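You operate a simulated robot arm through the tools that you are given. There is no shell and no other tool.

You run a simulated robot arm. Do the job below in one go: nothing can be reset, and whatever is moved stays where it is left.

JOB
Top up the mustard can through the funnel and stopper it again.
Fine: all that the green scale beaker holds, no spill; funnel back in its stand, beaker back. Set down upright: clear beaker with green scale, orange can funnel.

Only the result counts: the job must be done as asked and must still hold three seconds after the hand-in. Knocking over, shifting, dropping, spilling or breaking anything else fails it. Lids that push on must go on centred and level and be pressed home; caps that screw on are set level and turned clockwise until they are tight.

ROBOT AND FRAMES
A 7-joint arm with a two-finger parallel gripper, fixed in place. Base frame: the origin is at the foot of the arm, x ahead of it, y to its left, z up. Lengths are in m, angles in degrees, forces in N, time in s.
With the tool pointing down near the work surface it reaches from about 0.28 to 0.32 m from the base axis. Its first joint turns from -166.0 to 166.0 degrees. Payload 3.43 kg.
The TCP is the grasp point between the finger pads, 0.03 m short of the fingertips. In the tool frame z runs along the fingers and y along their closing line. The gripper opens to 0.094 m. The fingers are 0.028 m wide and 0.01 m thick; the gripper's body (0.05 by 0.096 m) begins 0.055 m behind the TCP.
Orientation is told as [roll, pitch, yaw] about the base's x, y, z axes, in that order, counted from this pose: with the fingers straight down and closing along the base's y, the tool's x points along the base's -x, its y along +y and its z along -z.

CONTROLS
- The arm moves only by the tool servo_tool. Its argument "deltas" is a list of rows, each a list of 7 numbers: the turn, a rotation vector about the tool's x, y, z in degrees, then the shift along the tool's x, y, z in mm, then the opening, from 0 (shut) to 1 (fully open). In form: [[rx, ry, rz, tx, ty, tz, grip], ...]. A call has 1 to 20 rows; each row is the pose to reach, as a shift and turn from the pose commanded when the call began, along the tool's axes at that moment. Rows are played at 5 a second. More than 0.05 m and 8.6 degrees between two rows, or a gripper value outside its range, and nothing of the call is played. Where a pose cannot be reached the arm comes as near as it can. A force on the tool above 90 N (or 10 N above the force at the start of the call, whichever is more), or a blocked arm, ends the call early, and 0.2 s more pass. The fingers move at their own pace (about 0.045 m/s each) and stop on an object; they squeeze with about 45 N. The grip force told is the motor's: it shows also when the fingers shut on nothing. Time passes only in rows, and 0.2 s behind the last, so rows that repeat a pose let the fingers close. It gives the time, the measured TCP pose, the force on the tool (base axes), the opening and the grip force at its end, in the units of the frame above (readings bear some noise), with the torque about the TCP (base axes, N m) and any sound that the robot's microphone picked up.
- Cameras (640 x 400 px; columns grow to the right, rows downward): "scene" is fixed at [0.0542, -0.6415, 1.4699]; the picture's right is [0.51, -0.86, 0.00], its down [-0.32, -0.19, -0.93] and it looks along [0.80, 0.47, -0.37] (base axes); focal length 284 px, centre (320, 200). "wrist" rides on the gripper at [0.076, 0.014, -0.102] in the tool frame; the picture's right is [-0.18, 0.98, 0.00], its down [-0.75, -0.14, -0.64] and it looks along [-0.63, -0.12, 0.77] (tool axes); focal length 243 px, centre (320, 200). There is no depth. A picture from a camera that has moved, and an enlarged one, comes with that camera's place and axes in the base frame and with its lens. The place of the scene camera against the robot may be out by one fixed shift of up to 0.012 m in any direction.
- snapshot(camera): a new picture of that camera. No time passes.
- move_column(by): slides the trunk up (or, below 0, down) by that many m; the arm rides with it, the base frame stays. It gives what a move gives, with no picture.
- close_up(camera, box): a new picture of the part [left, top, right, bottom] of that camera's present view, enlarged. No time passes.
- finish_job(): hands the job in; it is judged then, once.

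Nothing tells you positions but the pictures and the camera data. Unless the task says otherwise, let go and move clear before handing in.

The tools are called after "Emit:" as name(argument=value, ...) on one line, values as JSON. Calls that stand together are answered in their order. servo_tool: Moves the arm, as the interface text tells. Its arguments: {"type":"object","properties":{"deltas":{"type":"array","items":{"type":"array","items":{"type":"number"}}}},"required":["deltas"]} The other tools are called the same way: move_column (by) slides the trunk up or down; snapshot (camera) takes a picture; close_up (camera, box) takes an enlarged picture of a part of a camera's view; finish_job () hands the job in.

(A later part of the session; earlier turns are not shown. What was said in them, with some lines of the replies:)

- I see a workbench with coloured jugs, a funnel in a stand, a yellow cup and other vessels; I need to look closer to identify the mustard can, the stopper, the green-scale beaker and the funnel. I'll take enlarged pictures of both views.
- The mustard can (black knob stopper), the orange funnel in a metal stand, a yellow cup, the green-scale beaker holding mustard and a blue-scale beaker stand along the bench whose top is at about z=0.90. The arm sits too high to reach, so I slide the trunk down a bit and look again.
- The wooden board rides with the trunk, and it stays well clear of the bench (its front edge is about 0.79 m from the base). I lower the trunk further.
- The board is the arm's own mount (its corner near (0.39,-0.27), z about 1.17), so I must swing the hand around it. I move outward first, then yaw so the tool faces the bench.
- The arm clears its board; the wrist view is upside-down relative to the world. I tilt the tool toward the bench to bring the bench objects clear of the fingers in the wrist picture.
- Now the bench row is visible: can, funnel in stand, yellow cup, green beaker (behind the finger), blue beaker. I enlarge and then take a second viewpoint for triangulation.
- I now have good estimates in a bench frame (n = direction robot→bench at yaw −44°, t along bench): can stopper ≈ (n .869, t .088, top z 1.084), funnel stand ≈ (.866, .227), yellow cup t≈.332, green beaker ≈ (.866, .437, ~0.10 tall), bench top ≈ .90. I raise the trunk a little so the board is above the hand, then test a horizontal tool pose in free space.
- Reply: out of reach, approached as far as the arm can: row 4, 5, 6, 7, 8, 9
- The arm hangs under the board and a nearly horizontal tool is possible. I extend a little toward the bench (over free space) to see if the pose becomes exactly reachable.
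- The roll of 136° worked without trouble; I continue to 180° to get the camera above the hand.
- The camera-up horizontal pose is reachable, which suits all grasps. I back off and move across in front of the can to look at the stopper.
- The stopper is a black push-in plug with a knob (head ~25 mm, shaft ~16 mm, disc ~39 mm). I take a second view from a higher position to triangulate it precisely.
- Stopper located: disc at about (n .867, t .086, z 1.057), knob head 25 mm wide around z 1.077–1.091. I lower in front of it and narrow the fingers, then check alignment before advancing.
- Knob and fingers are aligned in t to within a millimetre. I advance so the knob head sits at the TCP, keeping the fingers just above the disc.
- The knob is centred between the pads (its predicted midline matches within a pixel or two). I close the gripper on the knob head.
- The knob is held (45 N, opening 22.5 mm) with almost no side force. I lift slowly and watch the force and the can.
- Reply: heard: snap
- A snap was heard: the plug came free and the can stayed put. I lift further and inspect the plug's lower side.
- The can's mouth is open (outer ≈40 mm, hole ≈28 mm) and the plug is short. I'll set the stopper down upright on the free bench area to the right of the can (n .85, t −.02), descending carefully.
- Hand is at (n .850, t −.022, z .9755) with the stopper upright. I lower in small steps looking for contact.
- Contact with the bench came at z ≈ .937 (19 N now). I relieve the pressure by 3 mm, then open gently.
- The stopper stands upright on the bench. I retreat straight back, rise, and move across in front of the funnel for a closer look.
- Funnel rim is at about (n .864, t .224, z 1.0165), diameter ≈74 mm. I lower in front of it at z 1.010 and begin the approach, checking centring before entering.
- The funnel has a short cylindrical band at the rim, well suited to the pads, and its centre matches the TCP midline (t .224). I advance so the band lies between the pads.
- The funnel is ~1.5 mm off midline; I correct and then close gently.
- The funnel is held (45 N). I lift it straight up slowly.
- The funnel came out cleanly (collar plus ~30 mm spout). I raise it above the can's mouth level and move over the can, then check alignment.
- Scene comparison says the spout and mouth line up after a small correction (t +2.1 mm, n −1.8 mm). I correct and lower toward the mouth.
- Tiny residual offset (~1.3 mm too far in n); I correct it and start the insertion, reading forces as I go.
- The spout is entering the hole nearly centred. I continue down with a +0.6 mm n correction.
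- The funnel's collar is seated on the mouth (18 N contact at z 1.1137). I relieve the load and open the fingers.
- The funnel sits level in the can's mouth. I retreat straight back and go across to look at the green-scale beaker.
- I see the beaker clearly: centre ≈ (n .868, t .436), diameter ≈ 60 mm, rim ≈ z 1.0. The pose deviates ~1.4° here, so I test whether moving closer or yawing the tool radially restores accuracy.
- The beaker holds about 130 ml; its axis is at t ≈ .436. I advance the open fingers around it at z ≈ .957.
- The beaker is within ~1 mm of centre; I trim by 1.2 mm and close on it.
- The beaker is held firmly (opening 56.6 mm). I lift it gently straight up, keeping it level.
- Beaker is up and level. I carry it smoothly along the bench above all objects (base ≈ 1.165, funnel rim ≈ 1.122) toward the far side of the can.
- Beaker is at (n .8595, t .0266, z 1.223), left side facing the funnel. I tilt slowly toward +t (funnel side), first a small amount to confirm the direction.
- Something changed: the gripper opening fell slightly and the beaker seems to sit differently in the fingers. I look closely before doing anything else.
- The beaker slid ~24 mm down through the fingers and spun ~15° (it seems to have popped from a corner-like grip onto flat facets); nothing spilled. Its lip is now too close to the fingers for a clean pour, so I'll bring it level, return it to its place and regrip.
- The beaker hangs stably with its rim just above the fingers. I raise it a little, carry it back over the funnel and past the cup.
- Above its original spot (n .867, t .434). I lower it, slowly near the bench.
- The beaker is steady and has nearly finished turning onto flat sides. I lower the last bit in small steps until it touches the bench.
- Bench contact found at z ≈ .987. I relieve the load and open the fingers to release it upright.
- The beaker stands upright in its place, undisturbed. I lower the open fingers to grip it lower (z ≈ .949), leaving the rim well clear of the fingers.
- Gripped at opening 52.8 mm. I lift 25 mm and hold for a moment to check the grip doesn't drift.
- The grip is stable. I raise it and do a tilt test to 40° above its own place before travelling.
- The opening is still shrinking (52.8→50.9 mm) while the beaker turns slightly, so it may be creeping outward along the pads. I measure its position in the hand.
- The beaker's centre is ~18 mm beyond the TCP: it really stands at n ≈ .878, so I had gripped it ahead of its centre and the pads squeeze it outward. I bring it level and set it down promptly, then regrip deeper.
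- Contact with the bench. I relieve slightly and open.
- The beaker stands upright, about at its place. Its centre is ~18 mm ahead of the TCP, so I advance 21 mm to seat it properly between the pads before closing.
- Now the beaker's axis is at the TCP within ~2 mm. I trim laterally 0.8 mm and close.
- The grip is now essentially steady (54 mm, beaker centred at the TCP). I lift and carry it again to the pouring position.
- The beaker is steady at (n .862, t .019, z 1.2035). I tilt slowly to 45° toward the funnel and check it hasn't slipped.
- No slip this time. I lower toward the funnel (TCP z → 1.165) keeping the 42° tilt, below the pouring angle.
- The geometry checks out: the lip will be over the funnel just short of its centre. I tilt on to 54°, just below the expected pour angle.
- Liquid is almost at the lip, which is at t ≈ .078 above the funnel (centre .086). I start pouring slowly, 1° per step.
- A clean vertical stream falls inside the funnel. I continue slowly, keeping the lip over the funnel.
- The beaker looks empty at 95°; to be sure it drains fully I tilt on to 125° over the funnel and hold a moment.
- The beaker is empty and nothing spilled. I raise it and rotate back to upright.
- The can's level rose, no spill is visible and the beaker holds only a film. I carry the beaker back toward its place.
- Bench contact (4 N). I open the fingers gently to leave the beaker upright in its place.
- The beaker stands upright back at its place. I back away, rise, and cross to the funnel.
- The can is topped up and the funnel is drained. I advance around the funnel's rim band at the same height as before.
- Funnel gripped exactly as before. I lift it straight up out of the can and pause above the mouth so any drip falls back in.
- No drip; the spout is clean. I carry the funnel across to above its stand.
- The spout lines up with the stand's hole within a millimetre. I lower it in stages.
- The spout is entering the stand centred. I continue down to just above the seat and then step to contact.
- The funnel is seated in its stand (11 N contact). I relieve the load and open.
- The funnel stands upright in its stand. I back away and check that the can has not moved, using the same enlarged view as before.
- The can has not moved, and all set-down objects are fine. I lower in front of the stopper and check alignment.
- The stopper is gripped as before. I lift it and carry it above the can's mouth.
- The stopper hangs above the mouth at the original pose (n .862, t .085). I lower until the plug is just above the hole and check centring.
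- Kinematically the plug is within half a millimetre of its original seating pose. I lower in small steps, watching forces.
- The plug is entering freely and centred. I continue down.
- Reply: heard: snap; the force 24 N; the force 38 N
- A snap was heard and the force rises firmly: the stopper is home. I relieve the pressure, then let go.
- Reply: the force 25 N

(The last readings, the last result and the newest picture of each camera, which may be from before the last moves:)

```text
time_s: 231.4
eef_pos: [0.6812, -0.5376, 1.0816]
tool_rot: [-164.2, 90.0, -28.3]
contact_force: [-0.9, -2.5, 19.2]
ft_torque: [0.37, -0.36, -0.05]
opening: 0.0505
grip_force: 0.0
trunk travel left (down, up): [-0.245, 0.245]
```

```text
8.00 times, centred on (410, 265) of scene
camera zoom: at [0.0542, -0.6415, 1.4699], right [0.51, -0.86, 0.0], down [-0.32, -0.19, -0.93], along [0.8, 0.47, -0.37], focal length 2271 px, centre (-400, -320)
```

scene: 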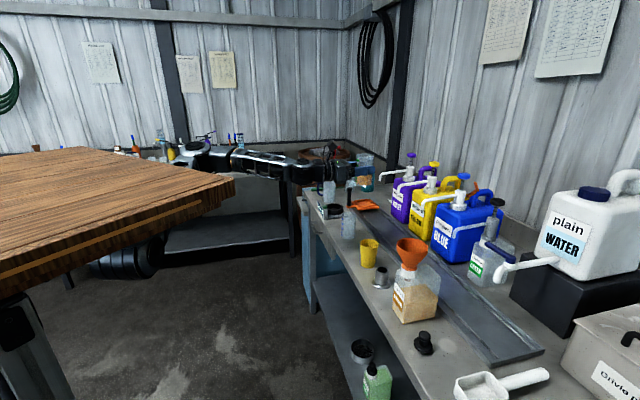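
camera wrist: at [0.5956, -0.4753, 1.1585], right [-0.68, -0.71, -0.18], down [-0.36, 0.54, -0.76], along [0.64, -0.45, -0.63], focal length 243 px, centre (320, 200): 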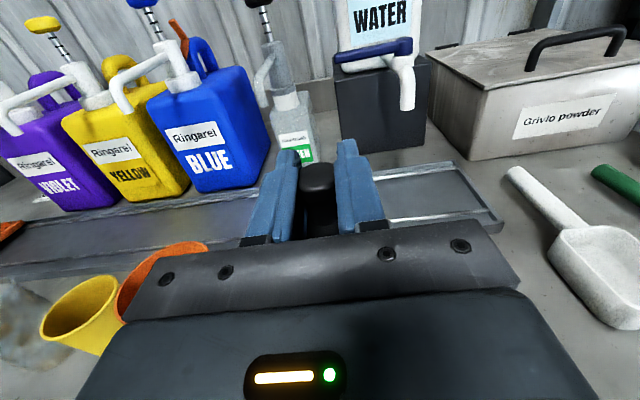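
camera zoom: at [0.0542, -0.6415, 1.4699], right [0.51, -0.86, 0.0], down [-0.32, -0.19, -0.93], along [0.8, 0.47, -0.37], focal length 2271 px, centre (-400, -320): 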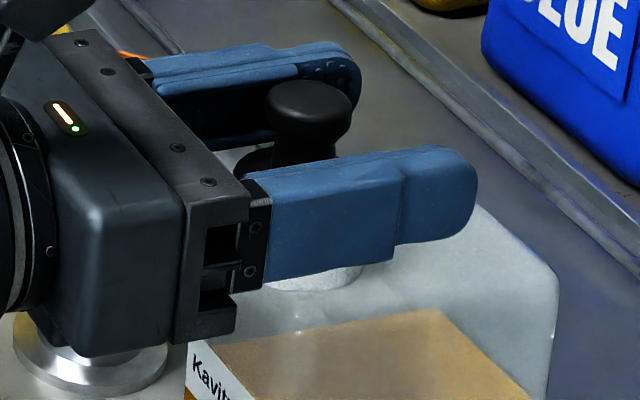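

The knob now leans toward one finger and there is still 19 N on the hand, so something is off. I look closer before moving.

Emit:
close_up(camera="scene", box=[405, 255, 445, 285])

Emit:
close_up(camera="scene", box=[394, 250, 426, 274])

Emit:
snapshot(camera="wrist")

Emit:
close_up(camera="scene", box=[350, 230, 470, 350])

```text
13.33 times, centred on (425, 270) of scene
camera zoom: at [0.0542, -0.6415, 1.4699], right [0.51, -0.86, 0.0], down [-0.32, -0.19, -0.93], along [0.8, 0.47, -0.37], focal length 3785 px, centre (-1080, -733)
```

zoom: 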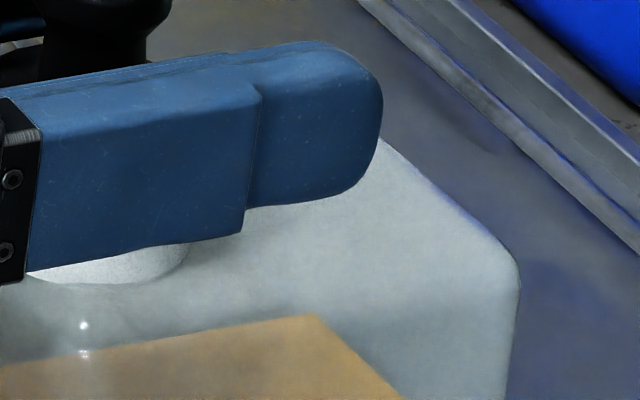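

```text
16.00 times, centred on (410, 262) of scene
camera zoom: at [0.0542, -0.6415, 1.4699], right [0.51, -0.86, 0.0], down [-0.32, -0.19, -0.93], along [0.8, 0.47, -0.37], focal length 4542 px, centre (-1120, -792)
```

zoom: 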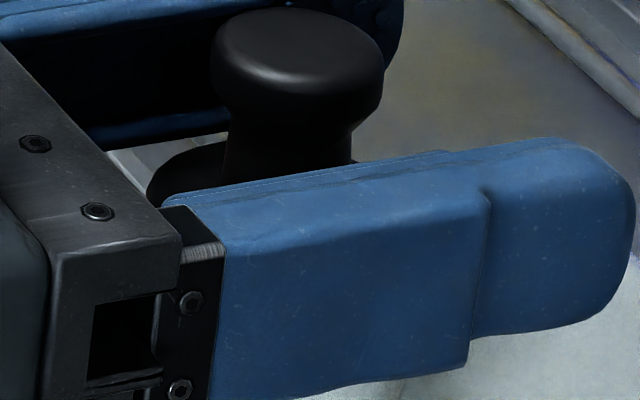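

```text
taken
camera wrist: at [0.5957, -0.476, 1.1587], right [-0.68, -0.71, -0.18], down [-0.36, 0.55, -0.75], along [0.63, -0.45, -0.63], focal length 243 px, centre (320, 200)
```

wrist: 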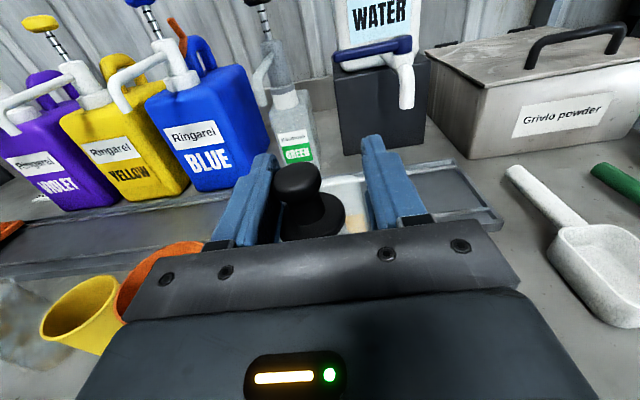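

```text
3.33 times, centred on (410, 290) of scene
camera zoom: at [0.0542, -0.6415, 1.4699], right [0.51, -0.86, 0.0], down [-0.32, -0.19, -0.93], along [0.8, 0.47, -0.37], focal length 946 px, centre (20, -100)
```

zoom: 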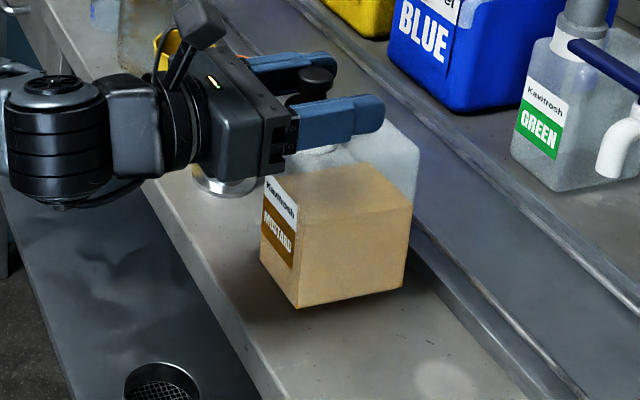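

The can has been tipped ~3° toward +t: on opening, the left finger's lower edge caught the disc while the arm was still pressing. I ease the hand back toward −t while slightly unloading so that the can settles upright, in tiny steps.

Emit:
servo_tool(deltas=[[0, 0, 0, 0.3, 1, 0, 0.54], [0, 0, 0, 0.6, 2, 0, 0.54], [0, 0, 0, 0.8, 3, 0, 0.54], [0, 0, 0, 1, 4, 0, 0.54], [0, 0, 0, 1, 4, 0, 0.54]])

Emit:
close_up(camera="scene", box=[405, 255, 445, 285])

Emit:
close_up(camera="wrist", box=[240, 120, 400, 220])

```text
time_s: 232.6
eef_pos: [0.6785, -0.5413, 1.0803]
tool_rot: [3.5, 89.9, 139.6]
contact_force: [0.4, 0.4, -0.2]
ft_torque: [-0.03, -0.02, -0.01]
opening: 0.0507
grip_force: 0.0
trunk travel left (down, up): [-0.245, 0.245]
```

```text
13.33 times, centred on (425, 270) of scene
camera zoom: at [0.0542, -0.6415, 1.4699], right [0.51, -0.86, 0.0], down [-0.32, -0.19, -0.93], along [0.8, 0.47, -0.37], focal length 3785 px, centre (-1080, -733)
```

zoom: 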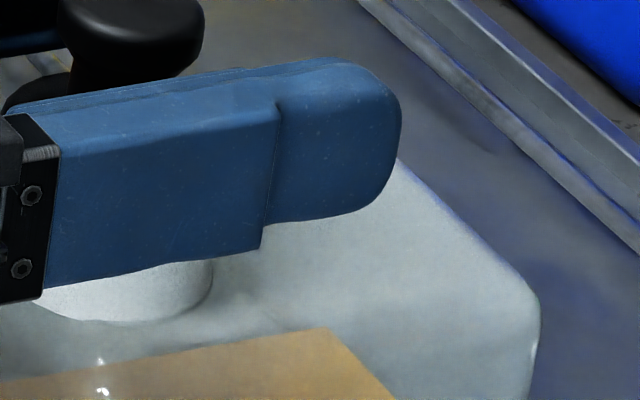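

```text
4.00 times, centred on (320, 170) of wrist
camera zoom: at [0.5946, -0.4798, 1.1577], right [-0.68, -0.71, -0.18], down [-0.37, 0.55, -0.75], along [0.63, -0.45, -0.63], focal length 970 px, centre (320, 320)
```

zoom: 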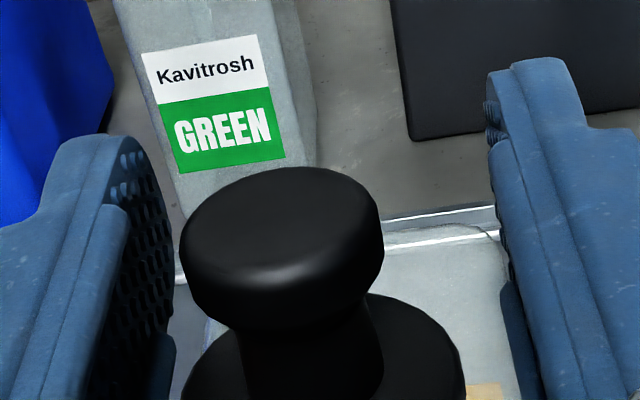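

The can settled exactly back to its original place (same image positions), with zero force on the hand. I raise clear of the disc, centre the open fingers on the knob, and back away.

Emit:
servo_tool(deltas=[[0, 0, 0, 2, 0, 0, 0.54], [0, 0, 0, 4, 0, 0, 0.54], [0, 0, 0, 5, -1.5, 0, 0.6], [0, 0, 0, 5, -3.3, 0, 0.7], [0, 0, 0, 5, -3.3, 0, 0.7]])

Emit:
close_up(camera="wrist", box=[220, 120, 420, 245])

Emit:
servo_tool(deltas=[[0, 0, 0, 0, 0, -20, 0.7], [0, 0, 0, 0, 0, -45, 0.7], [0, 0, 0, 0, 0, -70, 0.7], [0, 0, 0, 0, 0, -97, 0.7], [0, 0, 0, 0, 0, -97, 0.7]])

Emit:
snapshot(camera="wrist")

Emit:
close_up(camera="scene", box=[380, 245, 460, 325])

Emit:
close_up(camera="wrist", box=[240, 80, 400, 180])

```text
time_s: 233.8
eef_pos: [0.6802, -0.5382, 1.0876]
tool_rot: [126.7, 90.0, -97.4]
contact_force: [-0.2, 0.2, 0.0]
ft_torque: [0.0, 0.0, 0.02]
opening: 0.0659
grip_force: 0.1
trunk travel left (down, up): [-0.245, 0.245]
```

```text
3.20 times, centred on (320, 182) of wrist
camera zoom: at [0.5963, -0.4763, 1.1645], right [-0.68, -0.71, -0.18], down [-0.36, 0.55, -0.75], along [0.63, -0.45, -0.63], focal length 776 px, centre (320, 256)
```

zoom: 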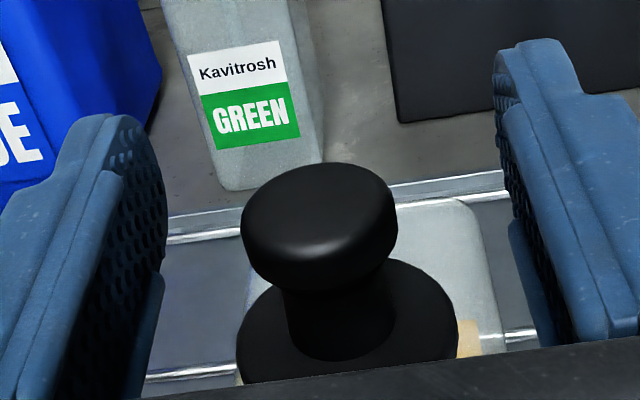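

```text
time_s: 235.0
eef_pos: [0.6099, -0.469, 1.0881]
tool_rot: [152.5, 90.1, -71.4]
contact_force: [0.3, 0.7, 0.9]
ft_torque: [-0.01, 0.0, -0.01]
opening: 0.0659
grip_force: 0.1
trunk travel left (down, up): [-0.245, 0.245]
```

```text
taken
camera wrist: at [0.526, -0.4065, 1.1652], right [-0.68, -0.71, -0.18], down [-0.36, 0.55, -0.75], along [0.63, -0.45, -0.63], focal length 243 px, centre (320, 200)
```

wrist: 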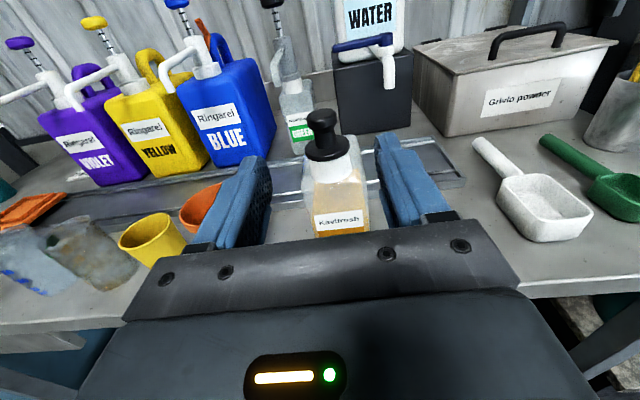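

```text
5.00 times, centred on (420, 285) of scene
camera zoom: at [0.0542, -0.6415, 1.4699], right [0.51, -0.86, 0.0], down [-0.32, -0.19, -0.93], along [0.8, 0.47, -0.37], focal length 1419 px, centre (-180, -225)
```

zoom: 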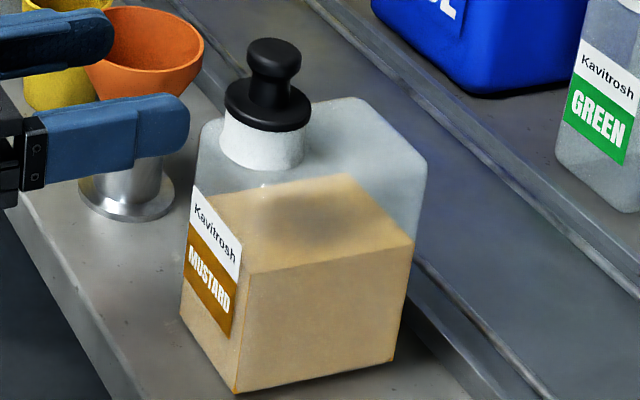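

```text
4.00 times, centred on (320, 130) of wrist
camera zoom: at [0.526, -0.4065, 1.1652], right [-0.68, -0.71, -0.18], down [-0.36, 0.55, -0.75], along [0.63, -0.45, -0.63], focal length 970 px, centre (320, 480)
```

zoom: 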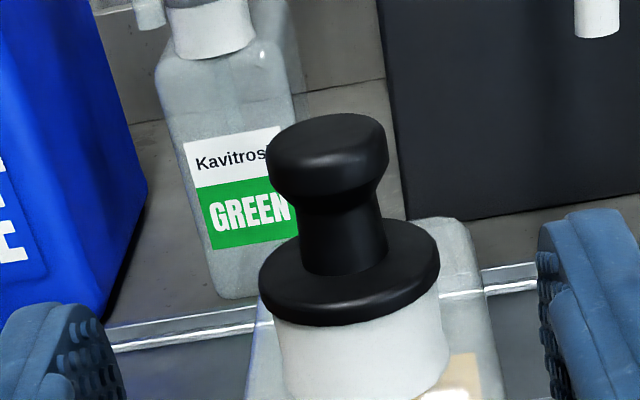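

Everything matches the original picture: the stopper is level, centred and at its original height on the can. I raise the hand clear and make a final check of the whole bench.

Emit:
servo_tool(deltas=[[0, 0, 0, 30, 0, 0, 0.8], [0, 0, 0, 70, 0, 0, 1], [0, 0, 0, 110, 0, 0, 1], [0, 0, 0, 140, -20, -5, 1], [0, 0, 0, 150, -40, -10, 1], [0, 0, 0, 150, -40, -10, 1]])

Emit:
snapshot(camera="scene")

Emit:
close_up(camera="scene", box=[310, 190, 450, 310])

Emit:
close_up(camera="scene", box=[335, 220, 375, 260])

Emit:
snapshot(camera="wrist")

```text
time_s: 236.4
eef_pos: [0.63, -0.434, 1.2387]
tool_rot: [154.4, 90.0, -69.7]
contact_force: [0.9, -1.0, 0.1]
ft_torque: [-0.01, 0.03, -0.01]
opening: 0.0941
grip_force: 0.0
trunk travel left (down, up): [-0.245, 0.245]
```

```text
taken
```

scene: 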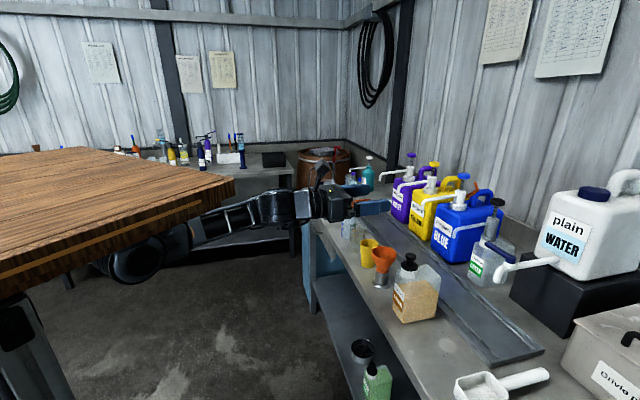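

```text
3.33 times, centred on (380, 250) of scene
camera zoom: at [0.0542, -0.6415, 1.4699], right [0.51, -0.86, 0.0], down [-0.32, -0.19, -0.93], along [0.8, 0.47, -0.37], focal length 946 px, centre (120, 33)
```

zoom: 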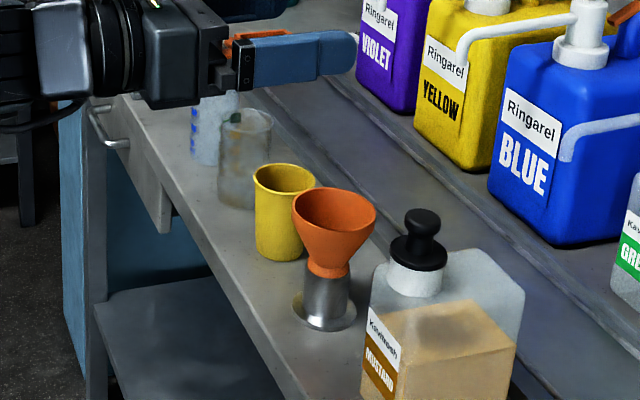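

```text
10.00 times, centred on (355, 240) of scene
camera zoom: at [0.0542, -0.6415, 1.4699], right [0.51, -0.86, 0.0], down [-0.32, -0.19, -0.93], along [0.8, 0.47, -0.37], focal length 2839 px, centre (-30, -200)
```

zoom: 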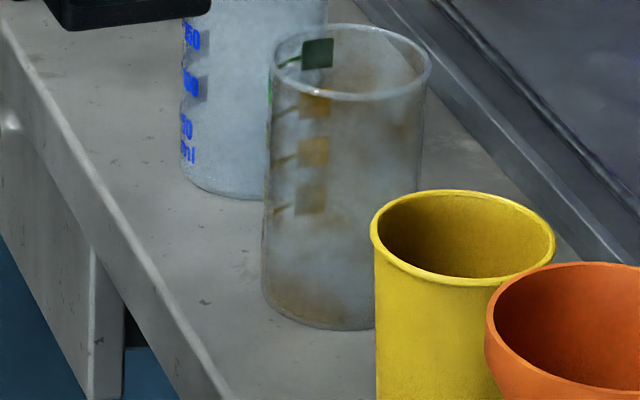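

```text
taken
camera wrist: at [0.5463, -0.3719, 1.3147], right [-0.68, -0.71, -0.18], down [-0.36, 0.55, -0.75], along [0.63, -0.45, -0.63], focal length 243 px, centre (320, 200)
```

wrist: 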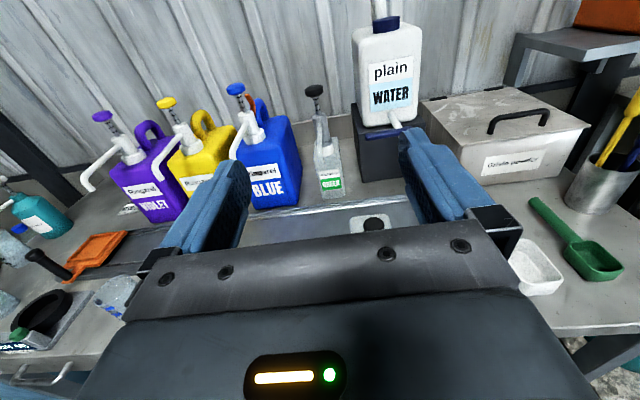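

Emit:
finish_job()

```text
The job is handed in.
```

The mustard can is topped up, the stopper is back on, and the job is handed in. I have not seen the verdict.

- **Pour:** everything in the green-scale beaker went through the funnel into the can. Only a film is left on the glass, and I saw no spill in the pictures.
- **Stopper:** it snapped home. In the last pictures it sits level and centred, at the same place and height as before I removed it.
- **Funnel and beaker:** the funnel is seated upright in its stand, and the beaker stands upright within a few millimetres of where it was.

Two things went wrong along the way:

- **Beaker slip:** it slid in the fingers twice before the pour, because I had gripped it ahead of its centre. I set it down each time and re-gripped, and the third grip held through the pour.
- **Can tipped:** when I released the stopper, a finger caught its disc and tipped the can by about 3°. I eased it back, and the pictures afterwards showed it in its original place.
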